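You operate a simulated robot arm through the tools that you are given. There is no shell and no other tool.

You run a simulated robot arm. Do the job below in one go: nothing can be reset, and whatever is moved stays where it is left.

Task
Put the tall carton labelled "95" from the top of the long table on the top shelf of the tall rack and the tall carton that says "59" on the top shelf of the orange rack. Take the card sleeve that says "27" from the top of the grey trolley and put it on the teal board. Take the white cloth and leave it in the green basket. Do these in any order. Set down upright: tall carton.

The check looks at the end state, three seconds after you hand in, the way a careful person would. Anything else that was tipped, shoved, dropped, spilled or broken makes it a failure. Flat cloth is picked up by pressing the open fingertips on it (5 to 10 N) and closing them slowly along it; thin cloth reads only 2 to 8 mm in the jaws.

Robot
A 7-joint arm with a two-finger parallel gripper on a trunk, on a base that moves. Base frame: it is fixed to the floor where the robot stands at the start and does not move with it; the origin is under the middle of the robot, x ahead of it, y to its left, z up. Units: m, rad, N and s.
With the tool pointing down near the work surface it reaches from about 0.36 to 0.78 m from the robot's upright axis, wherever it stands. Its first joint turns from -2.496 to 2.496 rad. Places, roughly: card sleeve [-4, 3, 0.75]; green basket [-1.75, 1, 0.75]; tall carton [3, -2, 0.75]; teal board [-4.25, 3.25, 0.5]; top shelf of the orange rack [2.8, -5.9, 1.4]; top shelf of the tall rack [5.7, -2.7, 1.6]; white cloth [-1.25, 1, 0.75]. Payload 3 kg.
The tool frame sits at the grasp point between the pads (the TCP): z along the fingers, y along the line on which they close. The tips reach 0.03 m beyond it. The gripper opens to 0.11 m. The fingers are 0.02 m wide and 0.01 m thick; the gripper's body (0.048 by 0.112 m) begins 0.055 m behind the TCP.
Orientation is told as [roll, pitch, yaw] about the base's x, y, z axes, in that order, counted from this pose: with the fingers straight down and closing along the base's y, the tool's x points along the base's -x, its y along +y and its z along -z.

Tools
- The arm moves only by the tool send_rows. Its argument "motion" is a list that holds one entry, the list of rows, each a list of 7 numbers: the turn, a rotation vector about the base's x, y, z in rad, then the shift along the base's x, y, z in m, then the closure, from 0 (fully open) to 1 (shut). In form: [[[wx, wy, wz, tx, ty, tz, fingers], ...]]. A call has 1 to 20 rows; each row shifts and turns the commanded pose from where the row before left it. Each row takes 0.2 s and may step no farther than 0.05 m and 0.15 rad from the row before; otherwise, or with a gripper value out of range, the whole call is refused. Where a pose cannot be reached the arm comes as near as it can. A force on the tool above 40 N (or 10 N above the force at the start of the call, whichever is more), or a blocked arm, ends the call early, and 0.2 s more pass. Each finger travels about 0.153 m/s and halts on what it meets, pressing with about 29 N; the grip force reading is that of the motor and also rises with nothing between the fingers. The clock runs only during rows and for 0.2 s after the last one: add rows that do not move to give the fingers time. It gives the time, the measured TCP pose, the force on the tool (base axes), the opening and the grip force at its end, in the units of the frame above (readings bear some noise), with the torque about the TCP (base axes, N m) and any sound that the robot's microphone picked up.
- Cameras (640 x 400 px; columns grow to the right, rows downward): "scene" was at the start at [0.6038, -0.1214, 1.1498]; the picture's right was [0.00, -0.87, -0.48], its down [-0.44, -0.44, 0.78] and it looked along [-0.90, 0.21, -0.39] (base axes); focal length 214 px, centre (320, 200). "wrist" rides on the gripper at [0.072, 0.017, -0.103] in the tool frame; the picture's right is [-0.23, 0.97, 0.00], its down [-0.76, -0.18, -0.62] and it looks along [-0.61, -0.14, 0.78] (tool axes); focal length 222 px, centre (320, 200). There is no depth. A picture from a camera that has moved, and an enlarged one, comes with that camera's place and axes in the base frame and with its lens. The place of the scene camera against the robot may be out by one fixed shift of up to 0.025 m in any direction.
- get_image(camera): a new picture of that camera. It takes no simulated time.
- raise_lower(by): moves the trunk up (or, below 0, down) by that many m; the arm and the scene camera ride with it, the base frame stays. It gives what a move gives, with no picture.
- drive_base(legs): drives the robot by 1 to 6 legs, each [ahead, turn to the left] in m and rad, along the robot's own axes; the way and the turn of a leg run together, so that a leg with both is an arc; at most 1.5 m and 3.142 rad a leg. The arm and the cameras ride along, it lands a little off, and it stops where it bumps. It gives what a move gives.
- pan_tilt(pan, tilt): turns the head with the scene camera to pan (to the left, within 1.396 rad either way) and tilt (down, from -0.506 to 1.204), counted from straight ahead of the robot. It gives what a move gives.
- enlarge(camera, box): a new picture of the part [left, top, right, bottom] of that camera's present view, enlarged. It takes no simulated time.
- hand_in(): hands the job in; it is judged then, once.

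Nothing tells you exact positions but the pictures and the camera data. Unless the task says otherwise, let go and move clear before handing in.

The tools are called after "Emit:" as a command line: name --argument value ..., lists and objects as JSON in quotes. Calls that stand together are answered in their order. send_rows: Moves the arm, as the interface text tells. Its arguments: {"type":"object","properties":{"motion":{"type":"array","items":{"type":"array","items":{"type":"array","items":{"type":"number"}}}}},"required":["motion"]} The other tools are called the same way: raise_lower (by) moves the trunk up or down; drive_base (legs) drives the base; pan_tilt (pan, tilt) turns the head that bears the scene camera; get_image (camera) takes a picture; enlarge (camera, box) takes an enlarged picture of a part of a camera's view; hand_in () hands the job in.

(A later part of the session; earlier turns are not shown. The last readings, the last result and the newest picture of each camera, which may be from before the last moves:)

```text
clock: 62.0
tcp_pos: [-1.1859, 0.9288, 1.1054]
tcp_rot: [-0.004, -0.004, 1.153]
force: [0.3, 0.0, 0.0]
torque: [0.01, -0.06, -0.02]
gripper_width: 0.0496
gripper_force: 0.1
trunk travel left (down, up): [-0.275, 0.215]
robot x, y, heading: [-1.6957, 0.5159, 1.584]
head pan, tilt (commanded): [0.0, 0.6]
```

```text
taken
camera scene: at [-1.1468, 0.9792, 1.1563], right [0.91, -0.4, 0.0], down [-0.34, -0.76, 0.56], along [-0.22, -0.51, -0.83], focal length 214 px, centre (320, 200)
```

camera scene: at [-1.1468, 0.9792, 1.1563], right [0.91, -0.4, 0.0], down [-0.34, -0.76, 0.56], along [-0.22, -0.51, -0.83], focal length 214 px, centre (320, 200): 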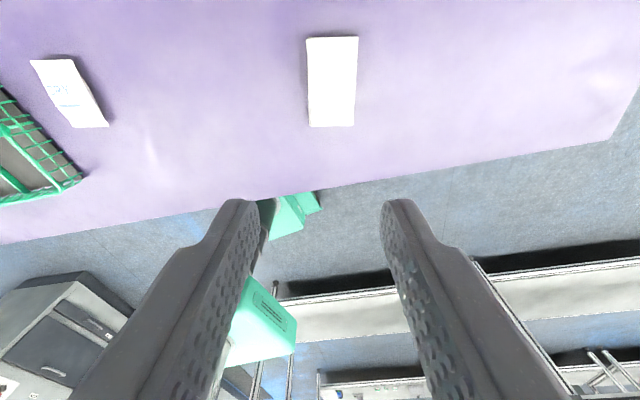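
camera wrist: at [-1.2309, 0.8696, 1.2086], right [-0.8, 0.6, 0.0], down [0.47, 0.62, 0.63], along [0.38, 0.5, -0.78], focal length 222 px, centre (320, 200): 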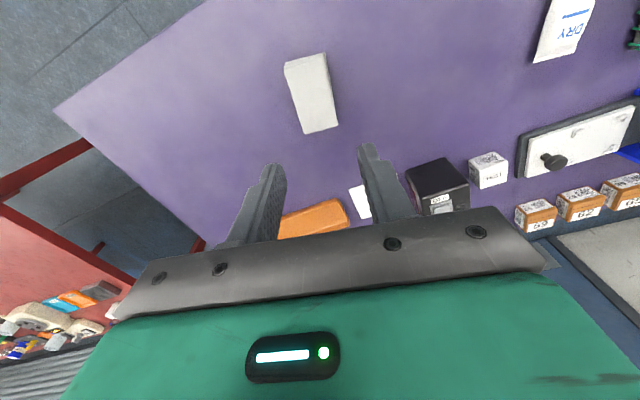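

The cloth is a folded stack still at about (-1.165, 0.938). I'll go above its middle with the fingers partly open and descend toward its top in small steps.

Emit:
send_rows --motion '[[[0, 0, 0, 0.007, 0.004, -0.03, 0.45], [0, 0, 0, 0.007, 0.004, -0.03, 0.45], [0, 0, 0, 0.007, 0.003, -0.03, 0.45], [0, 0, 0, 0, 0, -0.03, 0.45], [0, 0, 0, 0, 0, -0.03, 0.45], [0, 0, 0, 0, 0, -0.03, 0.45], [0, 0, 0, 0, 0, -0.03, 0.45], [0, 0, 0, 0, 0, -0.01, 0.45], [0, 0, 0, 0, 0, 0, 0.45]]]'

Emit:
get_image --camera "scene"

Emit:
get_image --camera "wrist"

```text
clock: 64.0
tcp_pos: [-1.1648, 0.9399, 0.8869]
tcp_rot: [-0.004, -0.005, 1.155]
force: [-0.1, -0.2, 0.6]
torque: [-0.01, -0.04, -0.03]
gripper_width: 0.0604
gripper_force: 0.0
trunk travel left (down, up): [-0.275, 0.215]
robot x, y, heading: [-1.6966, 0.5162, 1.589]
head pan, tilt (commanded): [0.0, 0.6]
```

```text
taken
camera scene: at [-1.1259, 0.9895, 0.9368], right [0.91, -0.4, 0.0], down [-0.34, -0.76, 0.56], along [-0.22, -0.51, -0.83], focal length 214 px, centre (320, 200)
```

scene: 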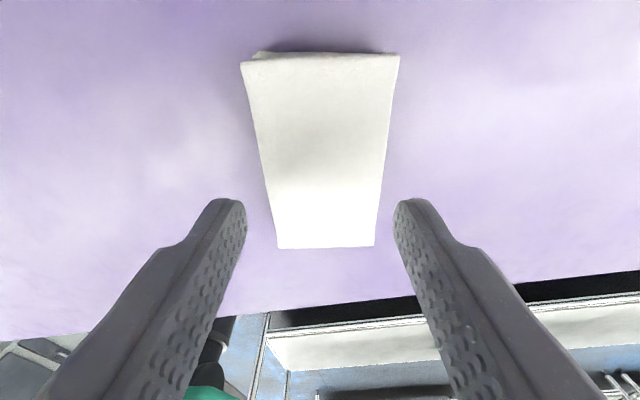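

```text
taken
camera wrist: at [-1.21, 0.8802, 0.9889], right [-0.8, 0.6, 0.0], down [0.47, 0.62, 0.63], along [0.38, 0.5, -0.78], focal length 222 px, centre (320, 200)
```

wrist: 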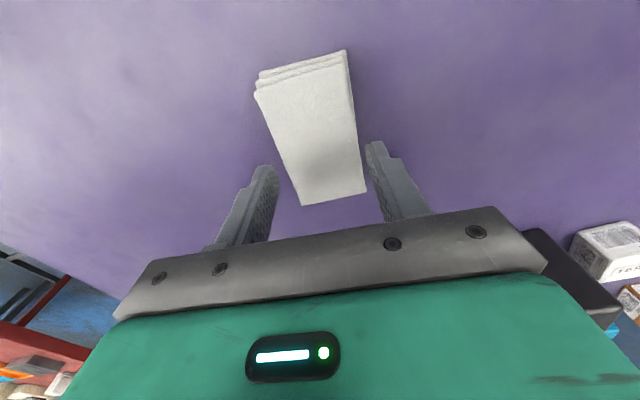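

The jaws are centred over the cloth with tips about 25 mm above it. I'll step down gently until the tips press on it with a few newtons.

Emit:
send_rows --motion '[[[0, 0, 0, 0, 0, -0.006, 0.45], [0, 0, 0, 0, 0, -0.006, 0.45], [0, 0, 0, 0, 0, -0.004, 0.45], [0, 0, 0, 0, 0, -0.002, 0.45]]]'

```text
clock: 65.0
tcp_pos: [-1.1666, 0.9392, 0.8696]
tcp_rot: [-0.005, -0.007, 1.155]
force: [0.9, -1.0, 0.3]
torque: [-0.02, -0.01, 0.0]
gripper_width: 0.0607
gripper_force: 0.0
trunk travel left (down, up): [-0.275, 0.215]
robot x, y, heading: [-1.6935, 0.5179, 1.586]
head pan, tilt (commanded): [0.0, 0.6]
```

Emit:
send_rows --motion '[[[0, 0, 0, 0, 0, -0.003, 0.45], [0, 0, 0, 0, 0, -0.003, 0.45]]]'

Emit:
send_rows --motion '[[[0, 0, 0, 0, 0, -0.003, 0.45], [0, 0, 0, 0, 0, -0.001, 0.45]]]'

Emit:
send_rows --motion '[[[0, 0, 0, 0, 0, -0.002, 0.45], [0, 0, 0, 0, 0, -0.001, 0.45]]]'

```text
clock: 65.5
tcp_pos: [-1.1664, 0.9387, 0.8626]
tcp_rot: [-0.002, -0.005, 1.154]
force: [-0.2, -0.3, -0.2]
torque: [-0.01, -0.03, 0.03]
gripper_width: 0.0604
gripper_force: 0.1
trunk travel left (down, up): [-0.275, 0.215]
robot x, y, heading: [-1.6943, 0.5171, 1.584]
head pan, tilt (commanded): [0.0, 0.6]
```

```text
clock: 66.2
tcp_pos: [-1.1668, 0.9389, 0.8614]
tcp_rot: [-0.006, -0.009, 1.153]
force: [-1.4, -0.1, 29.7]
torque: [-0.05, 0.32, -0.02]
gripper_width: 0.0607
gripper_force: 0.4
trunk travel left (down, up): [-0.275, 0.215]
robot x, y, heading: [-1.6968, 0.5172, 1.584]
head pan, tilt (commanded): [0.0, 0.6]
```

```text
clock: 66.5
tcp_pos: [-1.1647, 0.9406, 0.8613]
tcp_rot: [-0.007, -0.014, 1.153]
force: [0.2, 0.1, 15.1]
torque: [0.03, 0.24, 0.03]
gripper_width: 0.0607
gripper_force: 0.6
trunk travel left (down, up): [-0.275, 0.215]
robot x, y, heading: [-1.6926, 0.5202, 1.587]
head pan, tilt (commanded): [0.0, 0.6]
stopped in row 1: the force on the tool passed its limit at 44 N (the readings are from after the stop); the commanded pose is now the measured one
```

The tips are on the cloth's top (z≈0.831), pressing a bit too hard. I'll ease off slightly to get 5–10 N before closing.

Emit:
send_rows --motion '[[[0, 0, 0, 0, 0, 0.0003, 0.45], [0, 0, 0, 0, 0, 0, 0.45], [0, 0, 0, 0, 0, 0, 0.45]]]'

```text
clock: 67.3
tcp_pos: [-1.165, 0.9402, 0.8624]
tcp_rot: [-0.008, -0.012, 1.155]
force: [4.4, 4.6, 22.4]
torque: [0.15, 0.15, 0.01]
gripper_width: 0.0604
gripper_force: 0.5
trunk travel left (down, up): [-0.275, 0.215]
robot x, y, heading: [-1.6907, 0.5126, 1.584]
head pan, tilt (commanded): [0.0, 0.6]
```

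Emit:
send_rows --motion '[[[0, 0, 0, 0, 0, 0.001, 0.45], [0, 0, 0, 0, 0, 0, 0.45], [0, 0, 0, 0, 0, 0, 0.45]]]'

```text
clock: 68.1
tcp_pos: [-1.1648, 0.9397, 0.8615]
tcp_rot: [-0.006, -0.011, 1.153]
force: [4.0, 3.0, 13.7]
torque: [0.11, 0.07, -0.05]
gripper_width: 0.0606
gripper_force: 0.1
trunk travel left (down, up): [-0.275, 0.215]
robot x, y, heading: [-1.6956, 0.5179, 1.582]
head pan, tilt (commanded): [0.0, 0.6]
```

Emit:
send_rows --motion '[[[0, 0, 0, 0, 0, 0.0006, 0.45], [0, 0, 0, 0, 0, 0, 0.48], [0, 0, 0, 0, 0, 0, 0.52], [0, 0, 0, 0, 0, 0, 0.56], [0, 0, 0, 0, 0, 0, 0.6], [0, 0, 0, 0, 0, 0, 0.64], [0, 0, 0, 0, 0, 0, 0.68], [0, 0, 0, 0, 0, 0, 0.72], [0, 0, 0, 0, 0, 0, 0.76], [0, 0, 0, 0, 0, 0, 0.8], [0, 0, 0, 0, 0, 0, 0.84], [0, 0, 0, 0, 0, 0, 0.88], [0, 0, 0, 0, 0, 0, 0.92], [0, 0, 0, 0, 0, 0, 0.96], [0, 0, 0, 0, 0, 0, 1.0], [0, 0, 0, 0, 0, 0, 1.0]]]'

Emit:
get_image --camera "scene"

Emit:
get_image --camera "wrist"

```text
clock: 71.5
tcp_pos: [-1.1643, 0.9394, 0.861]
tcp_rot: [-0.006, -0.01, 1.154]
force: [-0.7, 0.7, 0.9]
torque: [0.0, 0.02, 0.03]
gripper_width: 0.0001
gripper_force: 28.8
trunk travel left (down, up): [-0.275, 0.215]
robot x, y, heading: [-1.6902, 0.5171, 1.586]
head pan, tilt (commanded): [0.0, 0.6]
```

```text
taken
camera scene: at [-1.1256, 0.9891, 0.9124], right [0.91, -0.4, 0.01], down [-0.34, -0.76, 0.56], along [-0.22, -0.51, -0.83], focal length 214 px, centre (320, 200)
```

scene: 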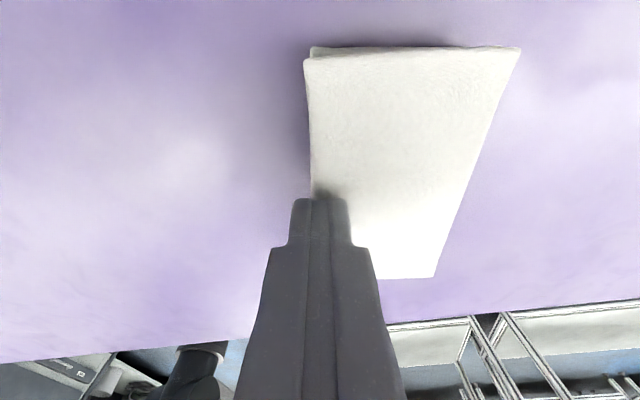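

```text
taken
camera wrist: at [-1.2099, 0.8796, 0.9639], right [-0.8, 0.6, 0.0], down [0.47, 0.62, 0.63], along [0.38, 0.5, -0.78], focal length 222 px, centre (320, 200)
```

wrist: 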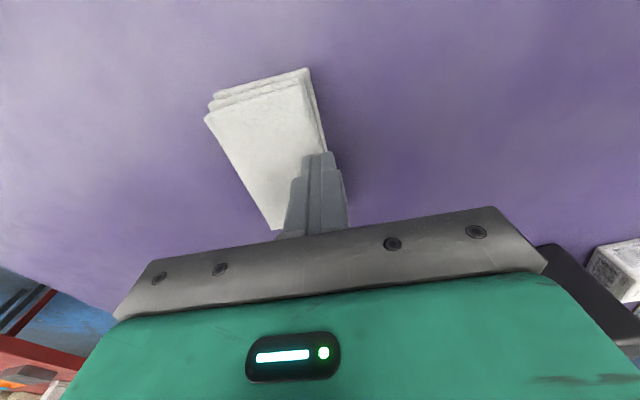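

Pinching from above just slid the cloth sideways instead of gathering it, so it behaves like a firm folded pad. I'll rise, open fully, re-locate it and try the side grip again with a slower, more careful lift.

Emit:
send_rows --motion '[[[0, 0, 0, 0, 0, 0.02, 1.0], [0, 0, 0, 0, 0, 0.03, 0.7], [0, 0, 0, 0, 0, 0.03, 0.4], [0, 0, 0, 0, 0, 0.02, 0.1], [0, 0, 0, 0, 0, 0, 0], [0, 0, 0, 0, 0, 0, 0]]]'

Emit:
get_image --camera "wrist"

Emit:
get_image --camera "scene"

```text
clock: 72.9
tcp_pos: [-1.1639, 0.9389, 0.9625]
tcp_rot: [-0.005, -0.01, 1.154]
force: [-0.4, -0.1, -0.6]
torque: [0.02, -0.01, -0.04]
gripper_width: 0.1099
gripper_force: 0.2
trunk travel left (down, up): [-0.275, 0.215]
robot x, y, heading: [-1.6963, 0.517, 1.585]
head pan, tilt (commanded): [0.0, 0.6]
```

```text
taken
camera wrist: at [-1.2096, 0.8795, 1.0636], right [-0.8, 0.6, 0.0], down [0.47, 0.62, 0.63], along [0.38, 0.5, -0.78], focal length 222 px, centre (320, 200)
```

wrist: 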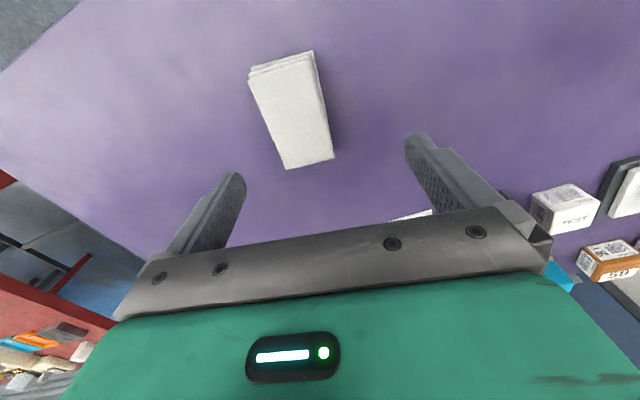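

```text
taken
camera scene: at [-1.1252, 0.989, 1.0121], right [0.91, -0.4, 0.01], down [-0.34, -0.76, 0.56], along [-0.22, -0.51, -0.83], focal length 214 px, centre (320, 200)
```

scene: 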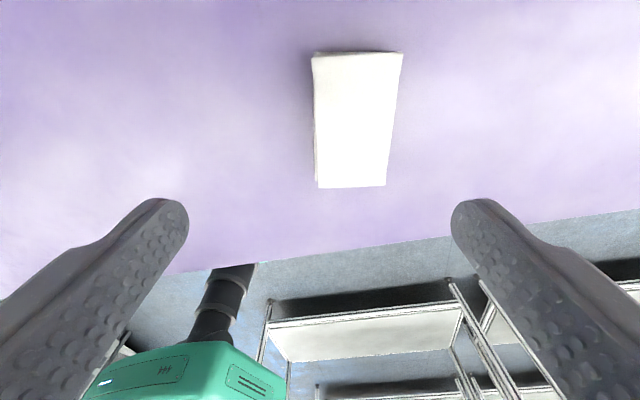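

The cloth is now centred near (-1.140, 0.931). I'll straddle it again, close firmly, then lift in very small steps while watching the opening.

Emit:
send_rows --motion '[[[0, 0, 0, 0.012, -0.004, -0.02, 0], [0, 0, 0, 0.012, -0.004, -0.02, 0], [0, 0, 0, 0, 0, -0.02, 0], [0, 0, 0, 0, 0, -0.02, 0], [0, 0, 0, 0, 0, -0.02, 0], [0, 0, 0, 0, 0, -0.02, 0], [0, 0, 0, 0, 0, -0.006, 0], [0, 0, 0, 0, 0, 0, 0]]]'

Emit:
get_image --camera "wrist"

Emit:
get_image --camera "scene"

```text
clock: 74.7
tcp_pos: [-1.1389, 0.9334, 0.8356]
tcp_rot: [-0.005, -0.01, 1.156]
force: [0.2, -0.4, 0.0]
torque: [-0.05, -0.02, -0.01]
gripper_width: 0.1098
gripper_force: 0.0
trunk travel left (down, up): [-0.275, 0.215]
robot x, y, heading: [-1.6939, 0.5141, 1.582]
head pan, tilt (commanded): [0.0, 0.6]
```

```text
taken
camera wrist: at [-1.1857, 0.8723, 0.9379], right [-0.8, 0.6, 0.0], down [0.46, 0.62, 0.63], along [0.38, 0.5, -0.77], focal length 222 px, centre (320, 200)
```

wrist: 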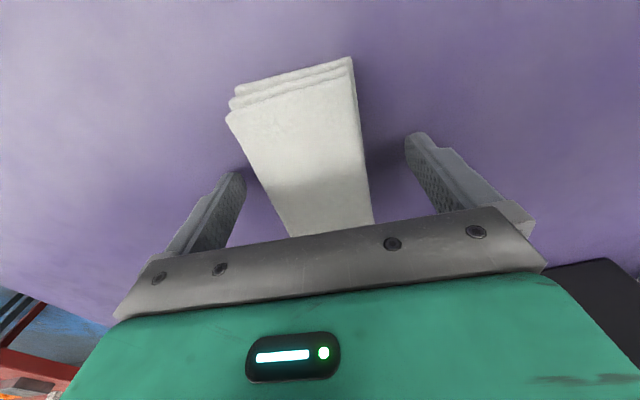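

```text
taken
camera scene: at [-1.1013, 0.9819, 0.8864], right [0.91, -0.4, 0.01], down [-0.34, -0.76, 0.56], along [-0.22, -0.51, -0.83], focal length 214 px, centre (320, 200)
```

scene: 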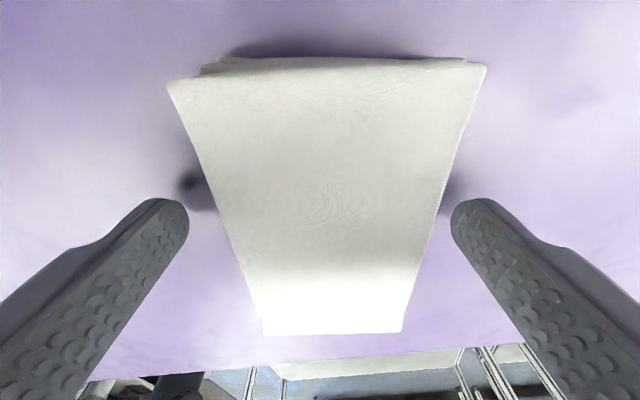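

Emit:
send_rows --motion '[[[0, 0, 0, 0, 0, -0.002, 0.1], [0, 0, 0, 0, 0, 0, 0.2], [0, 0, 0, 0, 0, 0, 0.3], [0, 0, 0, 0, 0, 0, 0.4], [0, 0, 0, 0, 0, 0, 0.5], [0, 0, 0, 0, 0, 0, 0.6], [0, 0, 0, 0, 0, 0, 0.7], [0, 0, 0, 0, 0, 0, 0.8], [0, 0, 0, 0, 0, 0, 0.9], [0, 0, 0, 0, 0, 0, 1.0], [0, 0, 0, 0, 0, 0, 1.0]]]'

Emit:
get_image --camera "scene"

Emit:
send_rows --motion '[[[0, 0, 0, 0, 0, 0.002, 1.0], [0, 0, 0, 0, 0, 0.002, 1.0], [0, 0, 0, 0, 0, 0.002, 1.0]]]'

Emit:
get_image --camera "scene"

```text
clock: 77.1
tcp_pos: [-1.14, 0.9319, 0.8343]
tcp_rot: [-0.006, -0.01, 1.154]
force: [0.3, -0.3, 1.1]
torque: [0.03, 0.06, 0.02]
gripper_width: 0.0654
gripper_force: 29.2
trunk travel left (down, up): [-0.275, 0.215]
robot x, y, heading: [-1.6933, 0.5144, 1.585]
head pan, tilt (commanded): [0.0, 0.6]
```

```text
taken
camera scene: at [-1.1011, 0.9814, 0.8846], right [0.91, -0.4, 0.01], down [-0.34, -0.76, 0.56], along [-0.22, -0.51, -0.83], focal length 214 px, centre (320, 200)
```

scene: 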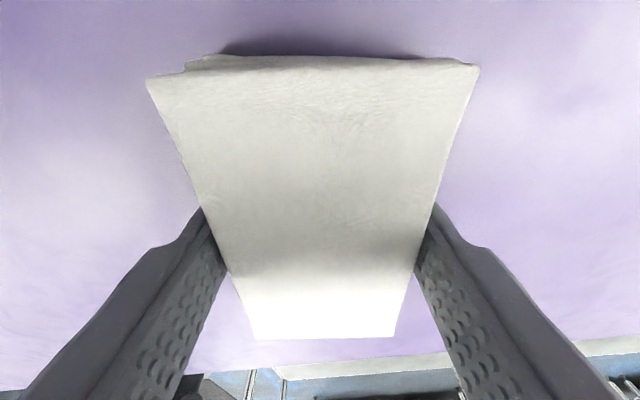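

```text
clock: 77.9
tcp_pos: [-1.1409, 0.9305, 0.8411]
tcp_rot: [-0.003, -0.009, 1.152]
force: [-0.1, 0.0, 0.0]
torque: [0.01, -0.01, 0.01]
gripper_width: 0.0652
gripper_force: 28.8
trunk travel left (down, up): [-0.275, 0.215]
robot x, y, heading: [-1.6963, 0.5197, 1.584]
head pan, tilt (commanded): [0.0, 0.6]
```

```text
taken
camera scene: at [-1.1013, 0.9813, 0.8908], right [0.91, -0.4, 0.01], down [-0.34, -0.76, 0.56], along [-0.22, -0.51, -0.83], focal length 214 px, centre (320, 200)
```

scene: 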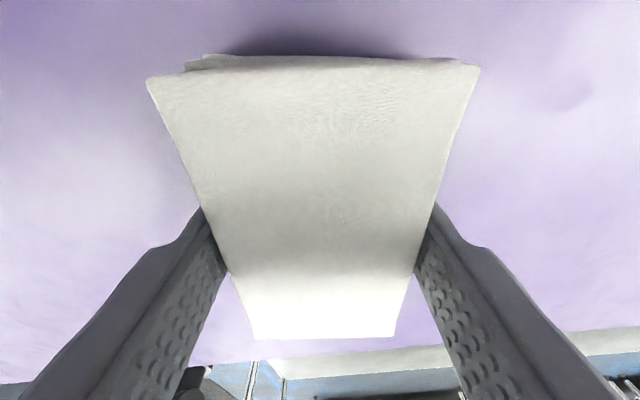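

This time the cloth rises with the gripper (opening steady at 65 mm). I'll continue lifting slowly with the closure commanded fully.

Emit:
send_rows --motion '[[[0, 0, 0, 0, 0, 0.004, 1.0], [0, 0, 0, 0, 0, 0.006, 1.0], [0, 0, 0, 0, 0, 0.008, 1.0], [0, 0, 0, 0, 0, 0.01, 1.0], [0, 0, 0, 0, 0, 0.01, 1.0], [0, 0, 0, 0, 0, 0.01, 1.0], [0, 0, 0, 0, 0, 0.01, 1.0], [0, 0, 0, 0, 0, 0.01, 1.0]]]'

Emit:
get_image --camera "scene"

```text
clock: 79.7
tcp_pos: [-1.1403, 0.9305, 0.9081]
tcp_rot: [-0.004, -0.008, 1.155]
force: [0.0, -1.3, 0.3]
torque: [0.0, 0.02, 0.04]
gripper_width: 0.0652
gripper_force: 29.4
trunk travel left (down, up): [-0.275, 0.215]
robot x, y, heading: [-1.6954, 0.5169, 1.579]
head pan, tilt (commanded): [0.0, 0.6]
```

```text
taken
camera scene: at [-1.1013, 0.9813, 0.9586], right [0.91, -0.4, 0.0], down [-0.34, -0.76, 0.56], along [-0.22, -0.51, -0.83], focal length 214 px, centre (320, 200)
```

scene: 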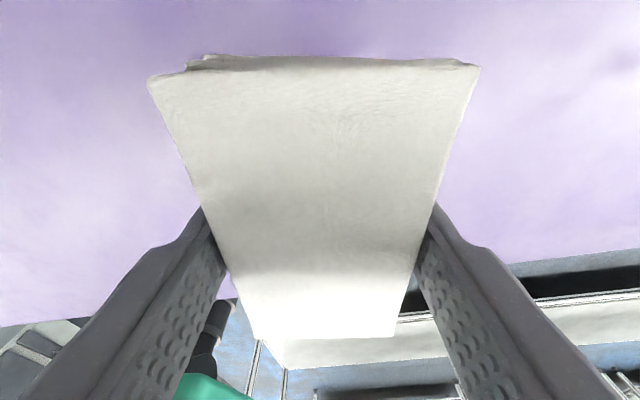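

The cloth is held. I'll continue lifting and carry it over toward the basket at moderate speed.

Emit:
send_rows --motion '[[[0, 0, 0, -0.005, 0, 0.015, 1.0], [0, 0, 0, -0.008, 0, 0.02, 1.0], [0, 0, 0, -0.012, 0, 0.02, 1.0], [0, 0, 0, -0.016, 0.002, 0.02, 1.0], [0, 0, 0, -0.02, 0.002, 0.02, 1.0], [0, 0, 0.02, -0.02, 0.003, 0.02, 1.0], [0, 0, 0.02, -0.02, 0.003, 0.02, 1.0], [0, 0, 0.02, -0.02, 0.004, 0.02, 1.0], [0, 0, 0.02, -0.02, 0.004, 0.02, 1.0], [0, 0, 0.02, -0.02, 0.004, 0.01, 1.0], [0, 0, 0.02, -0.025, 0.004, 0.005, 1.0], [0, 0, 0.02, -0.025, 0.004, 0, 1.0], [0, 0, 0.02, -0.025, 0.004, 0, 1.0], [0, 0, 0.02, -0.025, 0.004, 0, 1.0], [0, 0, 0.02, -0.025, 0.004, 0, 1.0], [0, 0, 0.02, -0.02, 0.004, 0, 1.0], [0, 0, 0.02, -0.015, 0.004, 0, 1.0], [0, 0, 0, -0.01, 0, 0, 1.0], [0, 0, 0, 0, 0, 0, 1.0]]]'

Emit:
pan_tilt --pan 0.3 --tilt 0.5

Emit:
get_image --camera "scene"

Emit:
get_image --camera "wrist"

```text
clock: 83.7
tcp_pos: [-1.4725, 0.9821, 1.0983]
tcp_rot: [-0.004, -0.009, 1.394]
force: [0.3, -0.3, -0.4]
torque: [-0.01, 0.01, 0.02]
gripper_width: 0.0654
gripper_force: 28.5
trunk travel left (down, up): [-0.275, 0.215]
robot x, y, heading: [-1.6952, 0.5203, 1.588]
head pan, tilt (commanded): [0.0, 0.6]
```

```text
clock: 84.5
tcp_pos: [-1.4722, 0.9827, 1.0988]
tcp_rot: [-0.004, -0.009, 1.395]
force: [-0.8, 0.0, -0.2]
torque: [-0.01, -0.03, 0.0]
gripper_width: 0.0651
gripper_force: 28.6
trunk travel left (down, up): [-0.275, 0.215]
robot x, y, heading: [-1.6993, 0.5169, 1.589]
head pan, tilt (commanded): [0.3, 0.499]
```

```text
taken
camera scene: at [-1.4699, 1.0489, 1.1498], right [0.94, -0.16, -0.29], down [-0.02, -0.89, 0.45], along [-0.33, -0.42, -0.84], focal length 214 px, centre (320, 200)
```

scene: 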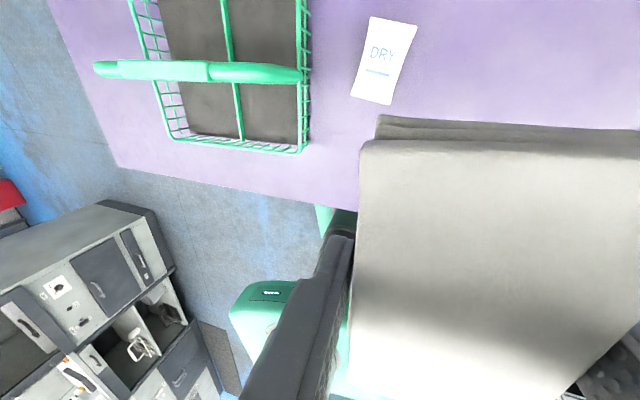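

```text
taken
camera wrist: at [-1.5012, 0.9128, 1.1999], right [-0.92, 0.39, 0.0], down [0.3, 0.71, 0.63], along [0.25, 0.58, -0.78], focal length 222 px, centre (320, 200)
```

wrist: 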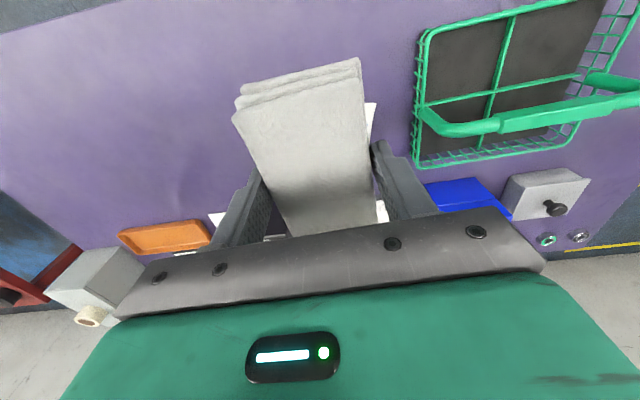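

The cloth is held securely at (-1.47, 0.98, 1.10). I'll zoom on the basket to measure its rim, dividers and handle before placing.

Emit:
enlarge --camera "wrist" --box '[390, 0, 640, 180]'

Emit:
enlarge --camera "scene" --box '[80, 0, 340, 170]'

Emit:
pan_tilt --pan 1.1 --tilt 0.1

Emit:
get_image --camera "scene"

```text
2.22 times, centred on (515, 90) of wrist
camera zoom: at [-1.5012, 0.9128, 1.1999], right [-0.92, 0.39, 0.0], down [0.3, 0.71, 0.63], along [0.25, 0.58, -0.78], focal length 494 px, centre (-113, 444)
```

zoom: 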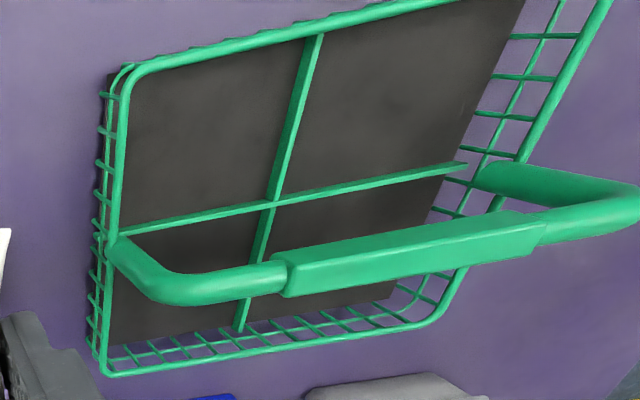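

```text
2.35 times, centred on (210, 85) of scene
camera zoom: at [-1.4699, 1.0489, 1.1498], right [0.94, -0.16, -0.29], down [-0.02, -0.89, 0.45], along [-0.33, -0.42, -0.84], focal length 505 px, centre (579, 471)
```

zoom: 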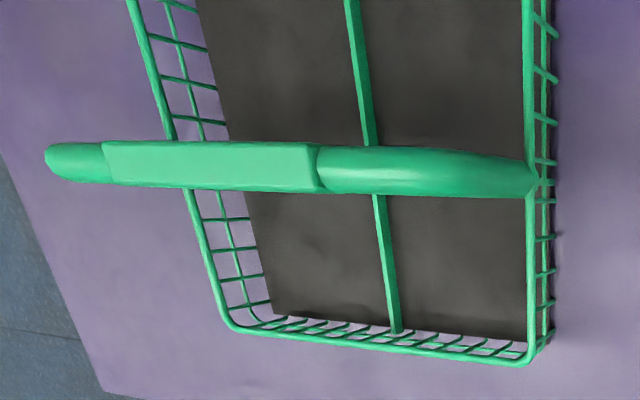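

```text
clock: 85.6
tcp_pos: [-1.4716, 0.9816, 1.0983]
tcp_rot: [-0.003, -0.011, 1.395]
force: [0.3, -1.1, -0.9]
torque: [0.03, -0.01, 0.0]
gripper_width: 0.0651
gripper_force: 29.0
trunk travel left (down, up): [-0.275, 0.215]
robot x, y, heading: [-1.696, 0.5157, 1.58]
head pan, tilt (commanded): [1.1, 0.099]
```

```text
taken
camera scene: at [-1.518, 1.0946, 1.1949], right [0.45, -0.07, -0.89], down [-0.09, -1.0, 0.04], along [-0.89, 0.06, -0.46], focal length 214 px, centre (320, 200)
```

scene: 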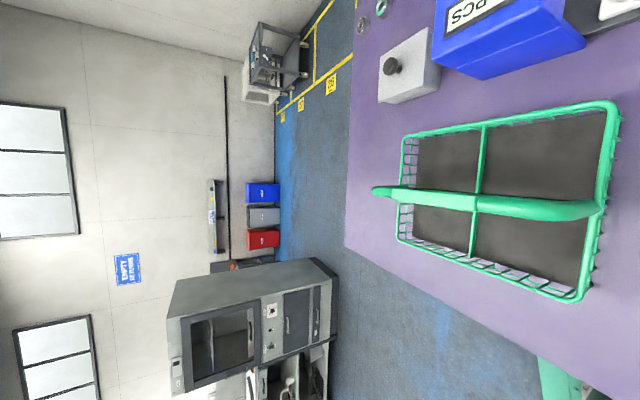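

The basket is low (rim z≈0.83, handle top ≈0.92), centred near (-1.733, 1.109), turned about -11°, with thin low dividers on a mat. I'll carry the cloth over its front half at (-1.741, 1.068), then descend to just above the mat beside the handle.

Emit:
send_rows --motion '[[[0, 0, 0, -0.012, 0.004, 0, 1.0], [0, 0, 0, -0.018, 0.006, 0, 1.0], [0, 0, 0, -0.023, 0.0075, 0, 1.0], [0, 0, 0, -0.023, 0.0075, 0, 1.0], [0, 0, 0, -0.023, 0.0075, 0, 1.0], [0, 0, 0, -0.023, 0.0075, 0, 1.0], [0, 0, 0, -0.023, 0.0075, 0, 1.0], [0, 0, 0, -0.023, 0.0075, 0, 1.0], [0, 0, 0, -0.023, 0.0075, 0, 1.0], [0, 0, -0.012, -0.023, 0.0075, 0, 1.0], [0, 0, 0, -0.023, 0.0075, 0, 1.0], [0, 0, 0, -0.018, 0.006, 0, 1.0], [0, 0, 0, -0.014, 0.004, 0, 1.0], [0, 0, 0, 0, 0, 0, 1.0]]]'

Emit:
get_image --camera "wrist"

Emit:
pan_tilt --pan 0 --tilt 0.3

Emit:
get_image --camera "scene"

```text
clock: 88.6
tcp_pos: [-1.7397, 1.0695, 1.0979]
tcp_rot: [-0.005, -0.009, 1.383]
force: [0.1, 0.7, -0.5]
torque: [0.01, 0.02, 0.01]
gripper_width: 0.0651
gripper_force: 28.6
trunk travel left (down, up): [-0.275, 0.215]
robot x, y, heading: [-1.6945, 0.5149, 1.586]
head pan, tilt (commanded): [1.1, 0.099]
```

```text
taken
camera wrist: at [-1.7702, 1.0016, 1.1998], right [-0.91, 0.4, 0.0], down [0.31, 0.71, 0.63], along [0.26, 0.58, -0.77], focal length 222 px, centre (320, 200)
```

wrist: 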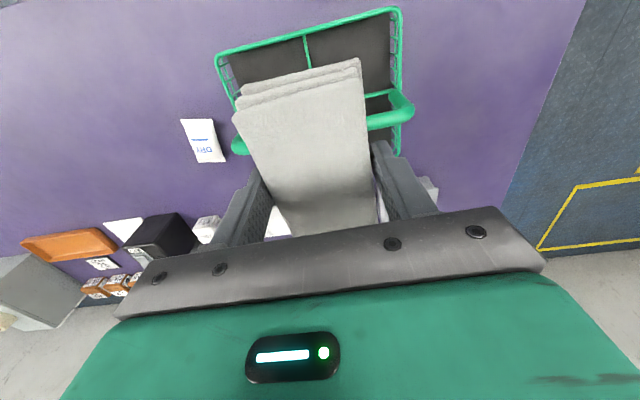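

```text
clock: 90.0
tcp_pos: [-1.7397, 1.0694, 1.0967]
tcp_rot: [-0.005, -0.011, 1.384]
force: [0.5, 0.5, 0.0]
torque: [0.01, 0.0, 0.0]
gripper_width: 0.0651
gripper_force: 29.2
trunk travel left (down, up): [-0.275, 0.215]
robot x, y, heading: [-1.6929, 0.5174, 1.584]
head pan, tilt (commanded): [0.0, 0.3]
```

```text
taken
camera scene: at [-1.7074, 1.1506, 1.1435], right [0.98, -0.19, 0.0], down [-0.18, -0.94, 0.29], along [-0.05, -0.28, -0.96], focal length 214 px, centre (320, 200)
```

scene: 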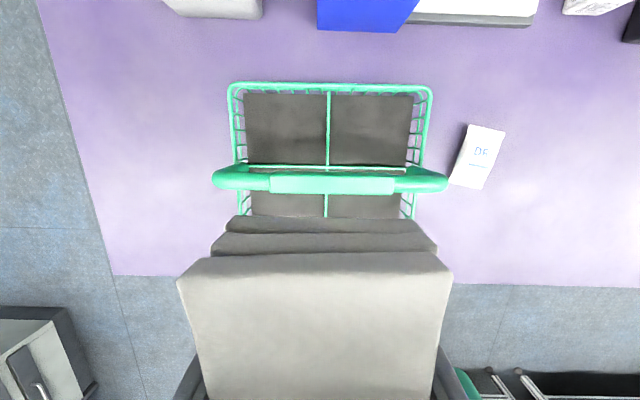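

The basket lies right below, but with the cloth's long side across the basket it would catch the handle. I'll rotate the gripper 90° so the cloth lies parallel to the handle, and aim for the front-right compartment near (-1.684, 1.035).

Emit:
send_rows --motion '[[[0, 0, 0.07, 0.003, -0.002, 0, 1.0], [0, 0, 0.125, 0.005, -0.003, 0, 1.0], [0, 0, 0.125, 0.005, -0.003, 0, 1.0], [0, 0, 0.125, 0.005, -0.003, 0, 1.0], [0, 0, 0.125, 0.005, -0.003, 0, 1.0], [0, 0, 0.125, 0.005, -0.003, 0, 1.0], [0, 0, 0.125, 0.005, -0.003, 0, 1.0], [0, 0, 0.125, 0.005, -0.003, 0, 1.0], [0, 0, 0.125, 0.005, -0.003, 0, 1.0], [0, 0, 0.125, 0.005, -0.003, 0, 1.0], [0, 0, 0.125, 0.005, -0.003, 0, 1.0], [0, 0, 0.125, 0.003, -0.002, 0, 1.0], [0, 0, 0.125, 0, 0, 0, 1.0], [0, 0, 0, 0, 0, 0, 1.0]]]'

Emit:
get_image --camera "wrist"

Emit:
pan_tilt --pan 0 --tilt 0.5

Emit:
get_image --camera "scene"

```text
clock: 93.0
tcp_pos: [-1.6847, 1.0353, 1.0989]
tcp_rot: [-0.005, -0.011, 2.956]
force: [-0.2, 0.3, -0.9]
torque: [-0.03, -0.01, 0.03]
gripper_width: 0.0651
gripper_force: 28.8
trunk travel left (down, up): [-0.275, 0.215]
robot x, y, heading: [-1.6967, 0.5137, 1.589]
head pan, tilt (commanded): [0.0, 0.3]
```

```text
taken
camera wrist: at [-1.6152, 1.0045, 1.1998], right [-0.4, -0.91, 0.0], down [-0.71, 0.31, 0.63], along [-0.58, 0.26, -0.78], focal length 222 px, centre (320, 200)
```

wrist: 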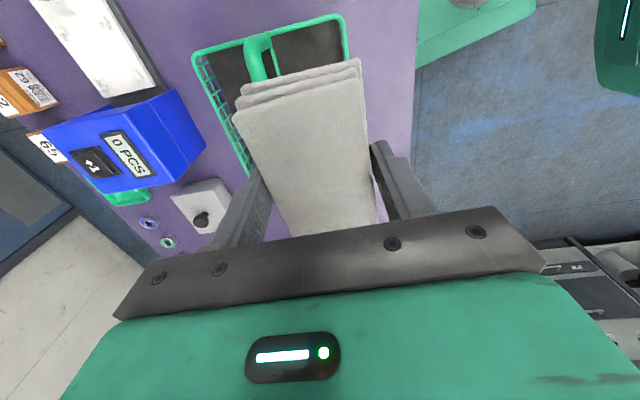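

```text
clock: 93.7
tcp_pos: [-1.6845, 1.0348, 1.0983]
tcp_rot: [-0.005, -0.011, 2.955]
force: [-0.4, -0.5, -0.9]
torque: [-0.02, -0.01, 0.02]
gripper_width: 0.0653
gripper_force: 29.0
trunk travel left (down, up): [-0.275, 0.215]
robot x, y, heading: [-1.694, 0.5165, 1.584]
head pan, tilt (commanded): [0.0, 0.499]
```

```text
taken
camera scene: at [-1.7298, 1.0466, 1.1459], right [0.19, 0.98, 0.0], down [0.87, -0.17, 0.47], along [0.46, -0.08, -0.88], focal length 214 px, centre (320, 200)
```

scene: 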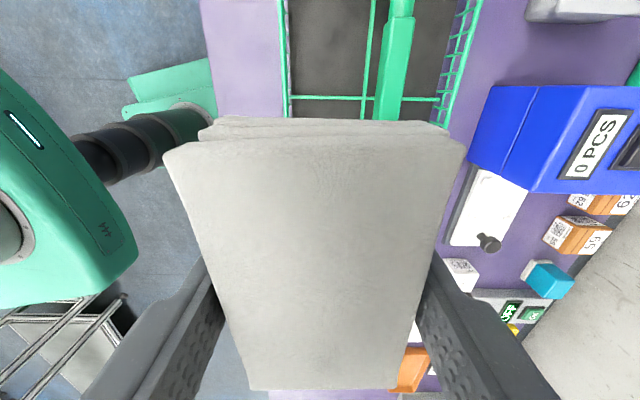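

The basket geometry checks out: cloth edges clear the front rim by ~11 mm and the far finger clears the handle by ~12 mm. I'll descend to just keep the gripper body above the handle.

Emit:
send_rows --motion '[[[0, 0, 0, 0, 0, -0.01, 1.0], [0, 0, 0, 0, 0, -0.02, 1.0], [0, 0, 0, 0, 0, -0.02, 1.0], [0, 0, 0, 0, 0, -0.02, 1.0], [0, 0, 0, 0, 0, -0.02, 1.0], [0, 0, 0, 0, 0, -0.02, 1.0], [0, 0, 0, 0, 0, -0.02, 1.0], [0, 0, 0, 0, 0, -0.02, 1.0], [0, 0, 0, 0, 0, -0.02, 1.0], [0, 0, 0, 0, 0, -0.02, 1.0], [0, 0, 0, 0, 0, -0.015, 1.0], [0, 0, 0, 0, 0, -0.01, 1.0], [0, 0, 0, 0, 0, 0, 1.0]]]'

Emit:
get_image --camera "wrist"

Emit:
get_image --camera "scene"

```text
clock: 96.5
tcp_pos: [-1.6841, 1.0373, 0.8834]
tcp_rot: [-0.005, -0.01, 2.955]
force: [-0.1, -0.7, -0.6]
torque: [0.01, -0.03, 0.01]
gripper_width: 0.0652
gripper_force: 29.2
trunk travel left (down, up): [-0.275, 0.215]
robot x, y, heading: [-1.6932, 0.5174, 1.584]
head pan, tilt (commanded): [0.0, 0.499]
```

```text
taken
camera wrist: at [-1.6152, 1.0069, 0.9853], right [-0.41, -0.91, 0.0], down [-0.71, 0.31, 0.63], along [-0.58, 0.26, -0.78], focal length 222 px, centre (320, 200)
```

wrist: 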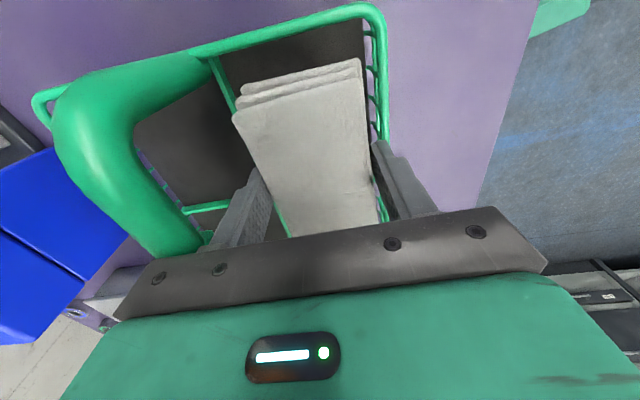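

```text
taken
camera scene: at [-1.7296, 1.0491, 0.9313], right [0.19, 0.98, 0.0], down [0.87, -0.17, 0.47], along [0.46, -0.08, -0.88], focal length 214 px, centre (320, 200)
```

scene: 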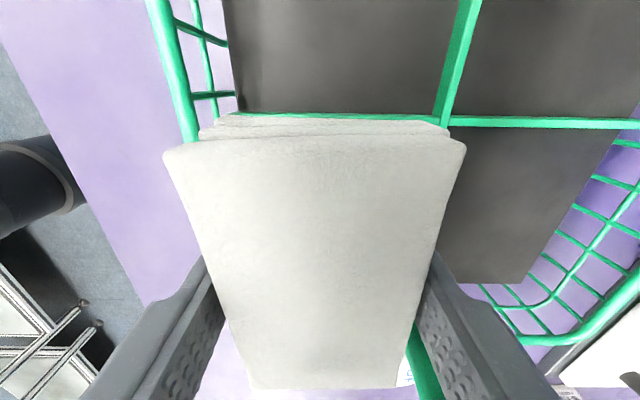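

The cloth is within the front-right compartment, just above rim level. I'll lower slightly and open the jaws a little so it drops onto the mat.

Emit:
send_rows --motion '[[[0, 0, 0, 0, 0, -0.005, 1.0], [0, 0, 0, 0, 0, -0.003, 1.0], [0, 0, 0, 0, 0, 0, 0.38], [0, 0, 0, 0, 0, 0, 0.33], [0, 0, 0, 0, 0, 0, 0.29], [0, 0, 0, 0, 0, 0, 0.26], [0, 0, 0, 0, 0, 0, 0.25], [0, 0, 0, 0, 0, 0, 0.25]]]'

Emit:
get_image --camera "wrist"

Emit:
get_image --camera "scene"

```text
clock: 97.1
tcp_pos: [-1.6851, 1.038, 0.8816]
tcp_rot: [-0.016, -0.011, 2.953]
force: [1.0, -2.3, 17.8]
torque: [0.99, -0.36, -0.06]
gripper_width: 0.0652
gripper_force: 29.0
trunk travel left (down, up): [-0.275, 0.215]
robot x, y, heading: [-1.6918, 0.5167, 1.586]
head pan, tilt (commanded): [0.0, 0.499]
stopped in row 2: the force on the tool passed its limit at 47 N (the readings are from after the stop); the commanded pose is now the measured one
```

```text
taken
camera wrist: at [-1.6154, 1.0076, 0.9824], right [-0.41, -0.91, -0.01], down [-0.71, 0.3, 0.64], along [-0.58, 0.27, -0.77], focal length 222 px, centre (320, 200)
```

wrist: 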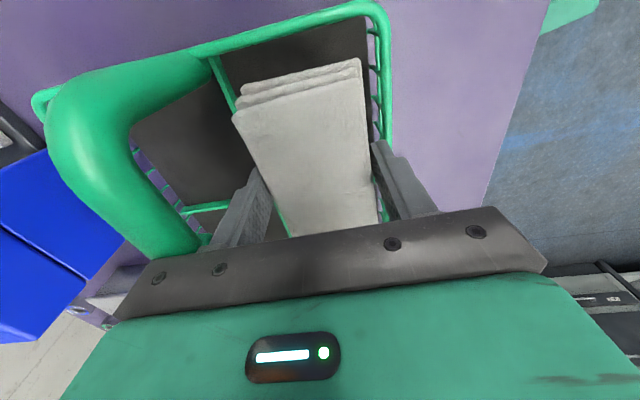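

```text
taken
camera scene: at [-1.7298, 1.0505, 0.9289], right [0.19, 0.98, 0.02], down [0.87, -0.17, 0.47], along [0.46, -0.07, -0.88], focal length 214 px, centre (320, 200)
```

scene: 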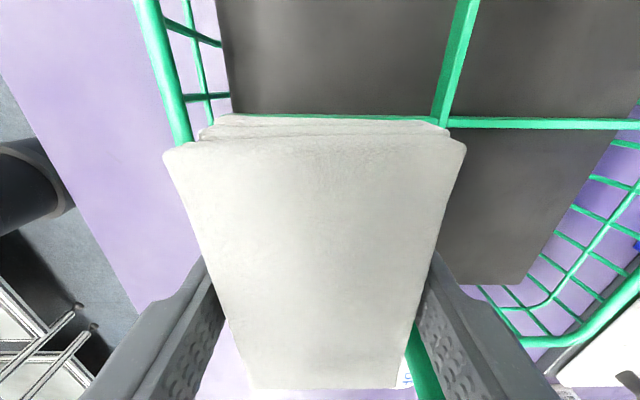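

The gripper body's far edge touched the top of the basket handle. I'll back off a few millimetres and release from here; the drop is only about 3–4 cm onto the mat.

Emit:
send_rows --motion '[[[0, 0, 0, 0, 0, 0.003, 1.0], [0, 0, 0, -0.001, -0.004, 0, 1.0], [0, 0, 0, 0, 0, 0, 1.0], [0, 0, 0, 0, 0, 0, 0.25], [0, 0, 0, 0, 0, 0, 0.25], [0, 0, 0, 0, 0, 0, 0.25]]]'

Emit:
get_image --camera "wrist"

Emit:
get_image --camera "scene"

```text
clock: 98.5
tcp_pos: [-1.6856, 1.0363, 0.8818]
tcp_rot: [-0.014, -0.012, 2.952]
force: [0.2, 0.3, 0.4]
torque: [0.01, 0.02, 0.02]
gripper_width: 0.0823
gripper_force: 0.0
trunk travel left (down, up): [-0.275, 0.215]
robot x, y, heading: [-1.6945, 0.5165, 1.58]
head pan, tilt (commanded): [0.0, 0.499]
```

```text
taken
camera wrist: at [-1.6168, 1.0037, 0.9838], right [-0.41, -0.91, -0.01], down [-0.71, 0.31, 0.63], along [-0.58, 0.27, -0.77], focal length 222 px, centre (320, 200)
```

wrist: 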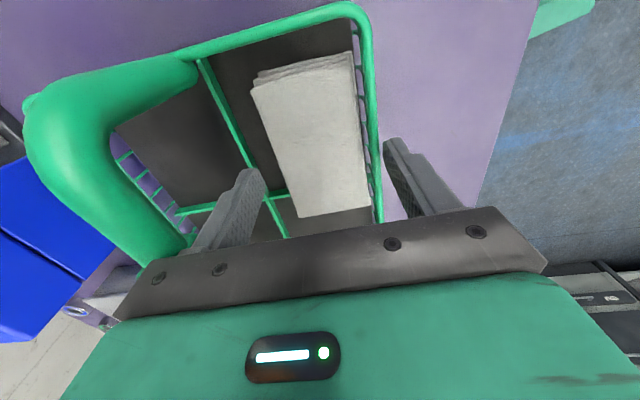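

```text
taken
camera scene: at [-1.7312, 1.0465, 0.9302], right [0.19, 0.98, 0.01], down [0.87, -0.17, 0.47], along [0.46, -0.08, -0.88], focal length 214 px, centre (320, 200)
```

scene: 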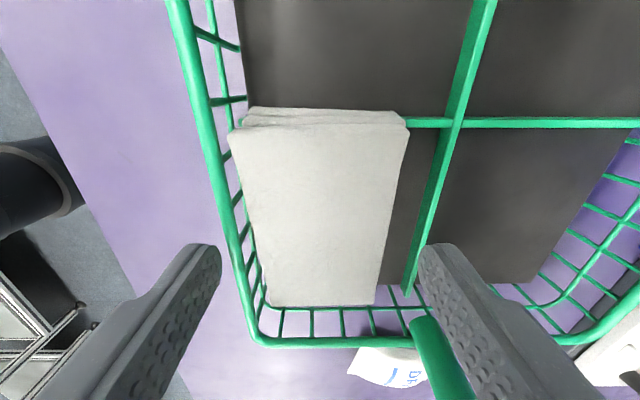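

The cloth now lies inside the basket. I'll retreat straight up and verify from above.

Emit:
send_rows --motion '[[[0, 0, 0, 0, 0, 0.01, 0.25], [0, 0, 0, 0, 0, 0.02, 0.25], [0, 0, 0, 0, 0, 0.03, 0.25], [0, 0, 0, 0, 0, 0.03, 0.25], [0, 0, 0, 0, 0, 0.03, 0.25], [0, 0, 0, 0, 0, 0.03, 0.2], [0, 0, 0, 0, 0, 0.03, 0.1], [0, 0, 0, 0, 0, 0.04, 0]]]'

Emit:
get_image --camera "wrist"

Emit:
get_image --camera "scene"

```text
clock: 100.3
tcp_pos: [-1.6868, 1.0375, 1.1008]
tcp_rot: [-0.015, -0.013, 2.953]
force: [-0.1, -0.3, -1.0]
torque: [-0.02, 0.02, -0.02]
gripper_width: 0.1099
gripper_force: 0.0
trunk travel left (down, up): [-0.275, 0.215]
robot x, y, heading: [-1.6964, 0.5188, 1.582]
head pan, tilt (commanded): [0.0, 0.499]
```

```text
taken
camera wrist: at [-1.6163, 1.0053, 1.2029], right [-0.41, -0.91, -0.01], down [-0.71, 0.31, 0.63], along [-0.58, 0.27, -0.77], focal length 222 px, centre (320, 200)
```

wrist: 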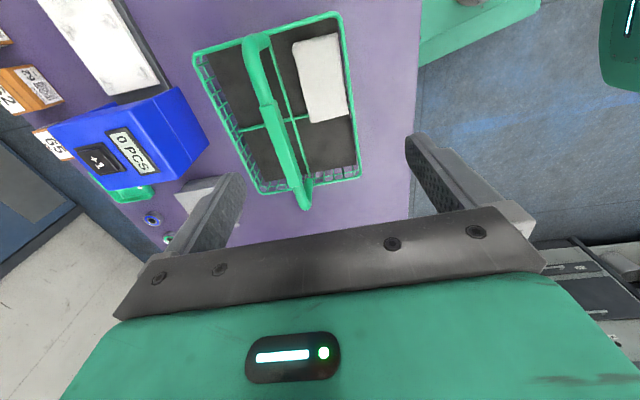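

```text
taken
camera scene: at [-1.7307, 1.0481, 1.1493], right [0.19, 0.98, 0.01], down [0.87, -0.17, 0.47], along [0.46, -0.08, -0.88], focal length 214 px, centre (320, 200)
```

scene: 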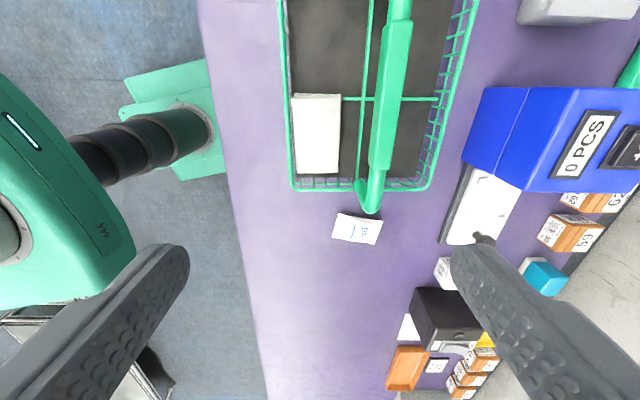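

The cloth is in the basket, done. Next: bring the gripper back to facing ahead (horizontal) for navigation to the grey trolley near (-4, 3).

Emit:
send_rows --motion '[[[0, 0, -0.137, 0, 0, 0.01, 0], [0, 0, -0.137, 0, 0, 0.01, 0], [0, 0, -0.137, 0, 0, 0.01, 0], [0, 0, -0.137, 0, 0, 0.01, 0], [0, 0, -0.137, 0, 0, 0.01, 0], [0, 0, -0.137, 0, 0, 0.01, 0], [0, 0, -0.137, 0, 0, 0.01, 0], [0, 0, -0.137, 0, 0, 0.01, 0], [0, 0, -0.137, 0, 0, 0.01, 0], [0, 0, -0.137, 0, 0, 0.01, 0]]]'

Emit:
send_rows --motion '[[[0.135, 0.002, 0, 0, 0, 0.01, 0], [0.135, 0.002, 0, 0, 0, 0.01, 0], [0.135, 0.002, 0, 0, 0, 0.01, 0], [0.135, 0.002, 0, 0, 0, 0.01, 0], [0.135, 0.002, 0, 0, 0, 0.01, 0], [0.135, 0.002, 0, 0, 0, 0, 0], [0.135, 0.002, 0, 0, 0, 0, 0], [0.135, 0.002, 0, 0, 0, 0, 0], [0.135, 0.002, 0, 0, 0, 0, 0], [0.135, 0.002, 0, 0, 0, 0, 0], [0.135, 0.002, 0, 0, 0, 0, 0]]]'

Emit:
pan_tilt --pan 1.0 --tilt 0.3

Emit:
get_image --camera "scene"

```text
clock: 102.5
tcp_pos: [-1.6857, 1.0337, 1.2019]
tcp_rot: [-0.016, -0.01, 1.58]
force: [0.7, -0.3, 0.2]
torque: [-0.01, 0.0, 0.01]
gripper_width: 0.1101
gripper_force: 0.1
trunk travel left (down, up): [-0.275, 0.215]
robot x, y, heading: [-1.6981, 0.5179, 1.586]
head pan, tilt (commanded): [0.0, 0.499]
```

```text
clock: 104.9
tcp_pos: [-1.6521, 1.0513, 1.2809]
tcp_rot: [-0.006, -1.497, 1.58]
force: [-1.7, 0.2, -0.1]
torque: [-0.05, -0.06, -0.16]
gripper_width: 0.1099
gripper_force: 0.2
out of reach, approached as far as the arm can: row 11
trunk travel left (down, up): [-0.275, 0.215]
robot x, y, heading: [-1.6968, 0.5179, 1.584]
head pan, tilt (commanded): [0.0, 0.499]
```

```text
clock: 106.2
tcp_pos: [-1.6503, 1.0501, 1.2803]
tcp_rot: [0.017, -1.494, 1.555]
force: [0.1, 0.7, -0.6]
torque: [-0.03, -0.04, 0.01]
gripper_width: 0.11
gripper_force: 0.0
trunk travel left (down, up): [-0.275, 0.215]
robot x, y, heading: [-1.7003, 0.5201, 1.588]
head pan, tilt (commanded): [1.0, 0.3]
```

```text
taken
camera scene: at [-1.7118, 0.9767, 1.3765], right [0.54, 0.84, -0.06], down [0.25, -0.23, -0.94], along [-0.8, 0.49, -0.33], focal length 214 px, centre (320, 200)
```

scene: 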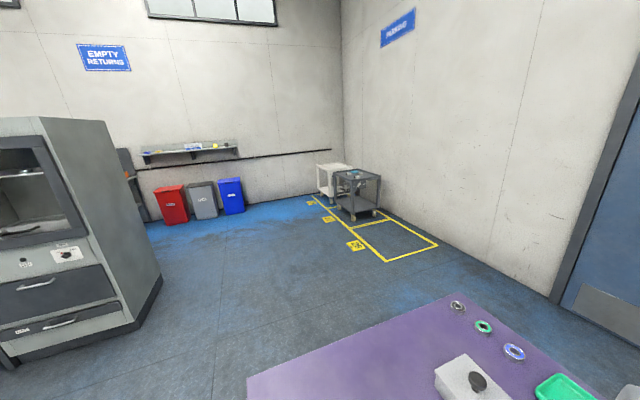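

Two trolleys stand in the corner: a cream one and a grey one. I'll zoom in on them.

Emit:
enlarge --camera "scene" --box '[270, 130, 430, 230]'

```text
4.00 times, centred on (350, 180) of scene
camera zoom: at [-1.7118, 0.9767, 1.3765], right [0.54, 0.84, -0.06], down [0.25, -0.23, -0.94], along [-0.8, 0.49, -0.33], focal length 858 px, centre (200, 280)
```

zoom: 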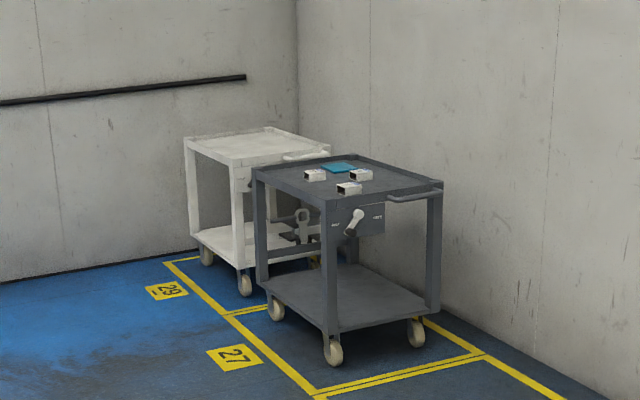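

On the grey trolley's top (z≈0.6) there are three small white sleeves and a flat teal board. I'll drive there: first clear of the purple table's corner, then toward the trolley's front.

Emit:
drive_base --legs '[[0, 0.65], [0, 0.6]]'

Emit:
drive_base --legs '[[0, 0.05], [0.93, 0]]'

Emit:
pan_tilt --pan -0.5 --tilt 0.3

Emit:
get_image --camera "scene"

```text
clock: 110.3
tcp_pos: [-2.1914, 0.7265, 1.2811]
tcp_rot: [0.001, -1.494, 2.823]
force: [0.3, -0.2, 0.3]
torque: [-0.01, 0.0, 0.01]
gripper_width: 0.1102
gripper_force: 0.0
trunk travel left (down, up): [-0.275, 0.215]
robot x, y, heading: [-1.6875, 0.5454, 2.836]
head pan, tilt (commanded): [1.0, 0.3]
stopped in leg 2: the robot was blocked; the commanded pose is now the measured one
```

```text
clock: 115.6
tcp_pos: [-3.0929, 0.9396, 1.282]
tcp_rot: [0.008, -1.496, 2.864]
force: [-1.1, 0.0, -0.2]
torque: [-0.02, 0.01, 0.0]
gripper_width: 0.11
gripper_force: 0.0
trunk travel left (down, up): [-0.275, 0.215]
robot x, y, heading: [-2.5855, 0.784, 2.885]
head pan, tilt (commanded): [1.0, 0.3]
```

```text
clock: 117.2
tcp_pos: [-3.0942, 0.939, 1.2824]
tcp_rot: [0.01, -1.494, 2.864]
force: [-0.5, -0.5, -0.1]
torque: [-0.02, 0.01, 0.03]
gripper_width: 0.1099
gripper_force: 0.0
trunk travel left (down, up): [-0.275, 0.215]
robot x, y, heading: [-2.5851, 0.7823, 2.879]
head pan, tilt (commanded): [-0.499, 0.3]
```

```text
taken
camera scene: at [-3.025, 0.9709, 1.3758], right [0.69, 0.72, 0.04], down [0.28, -0.22, -0.93], along [-0.66, 0.66, -0.36], focal length 214 px, centre (320, 200)
```

scene: 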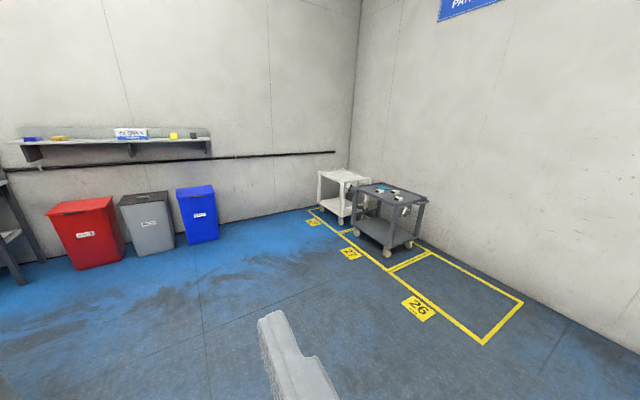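

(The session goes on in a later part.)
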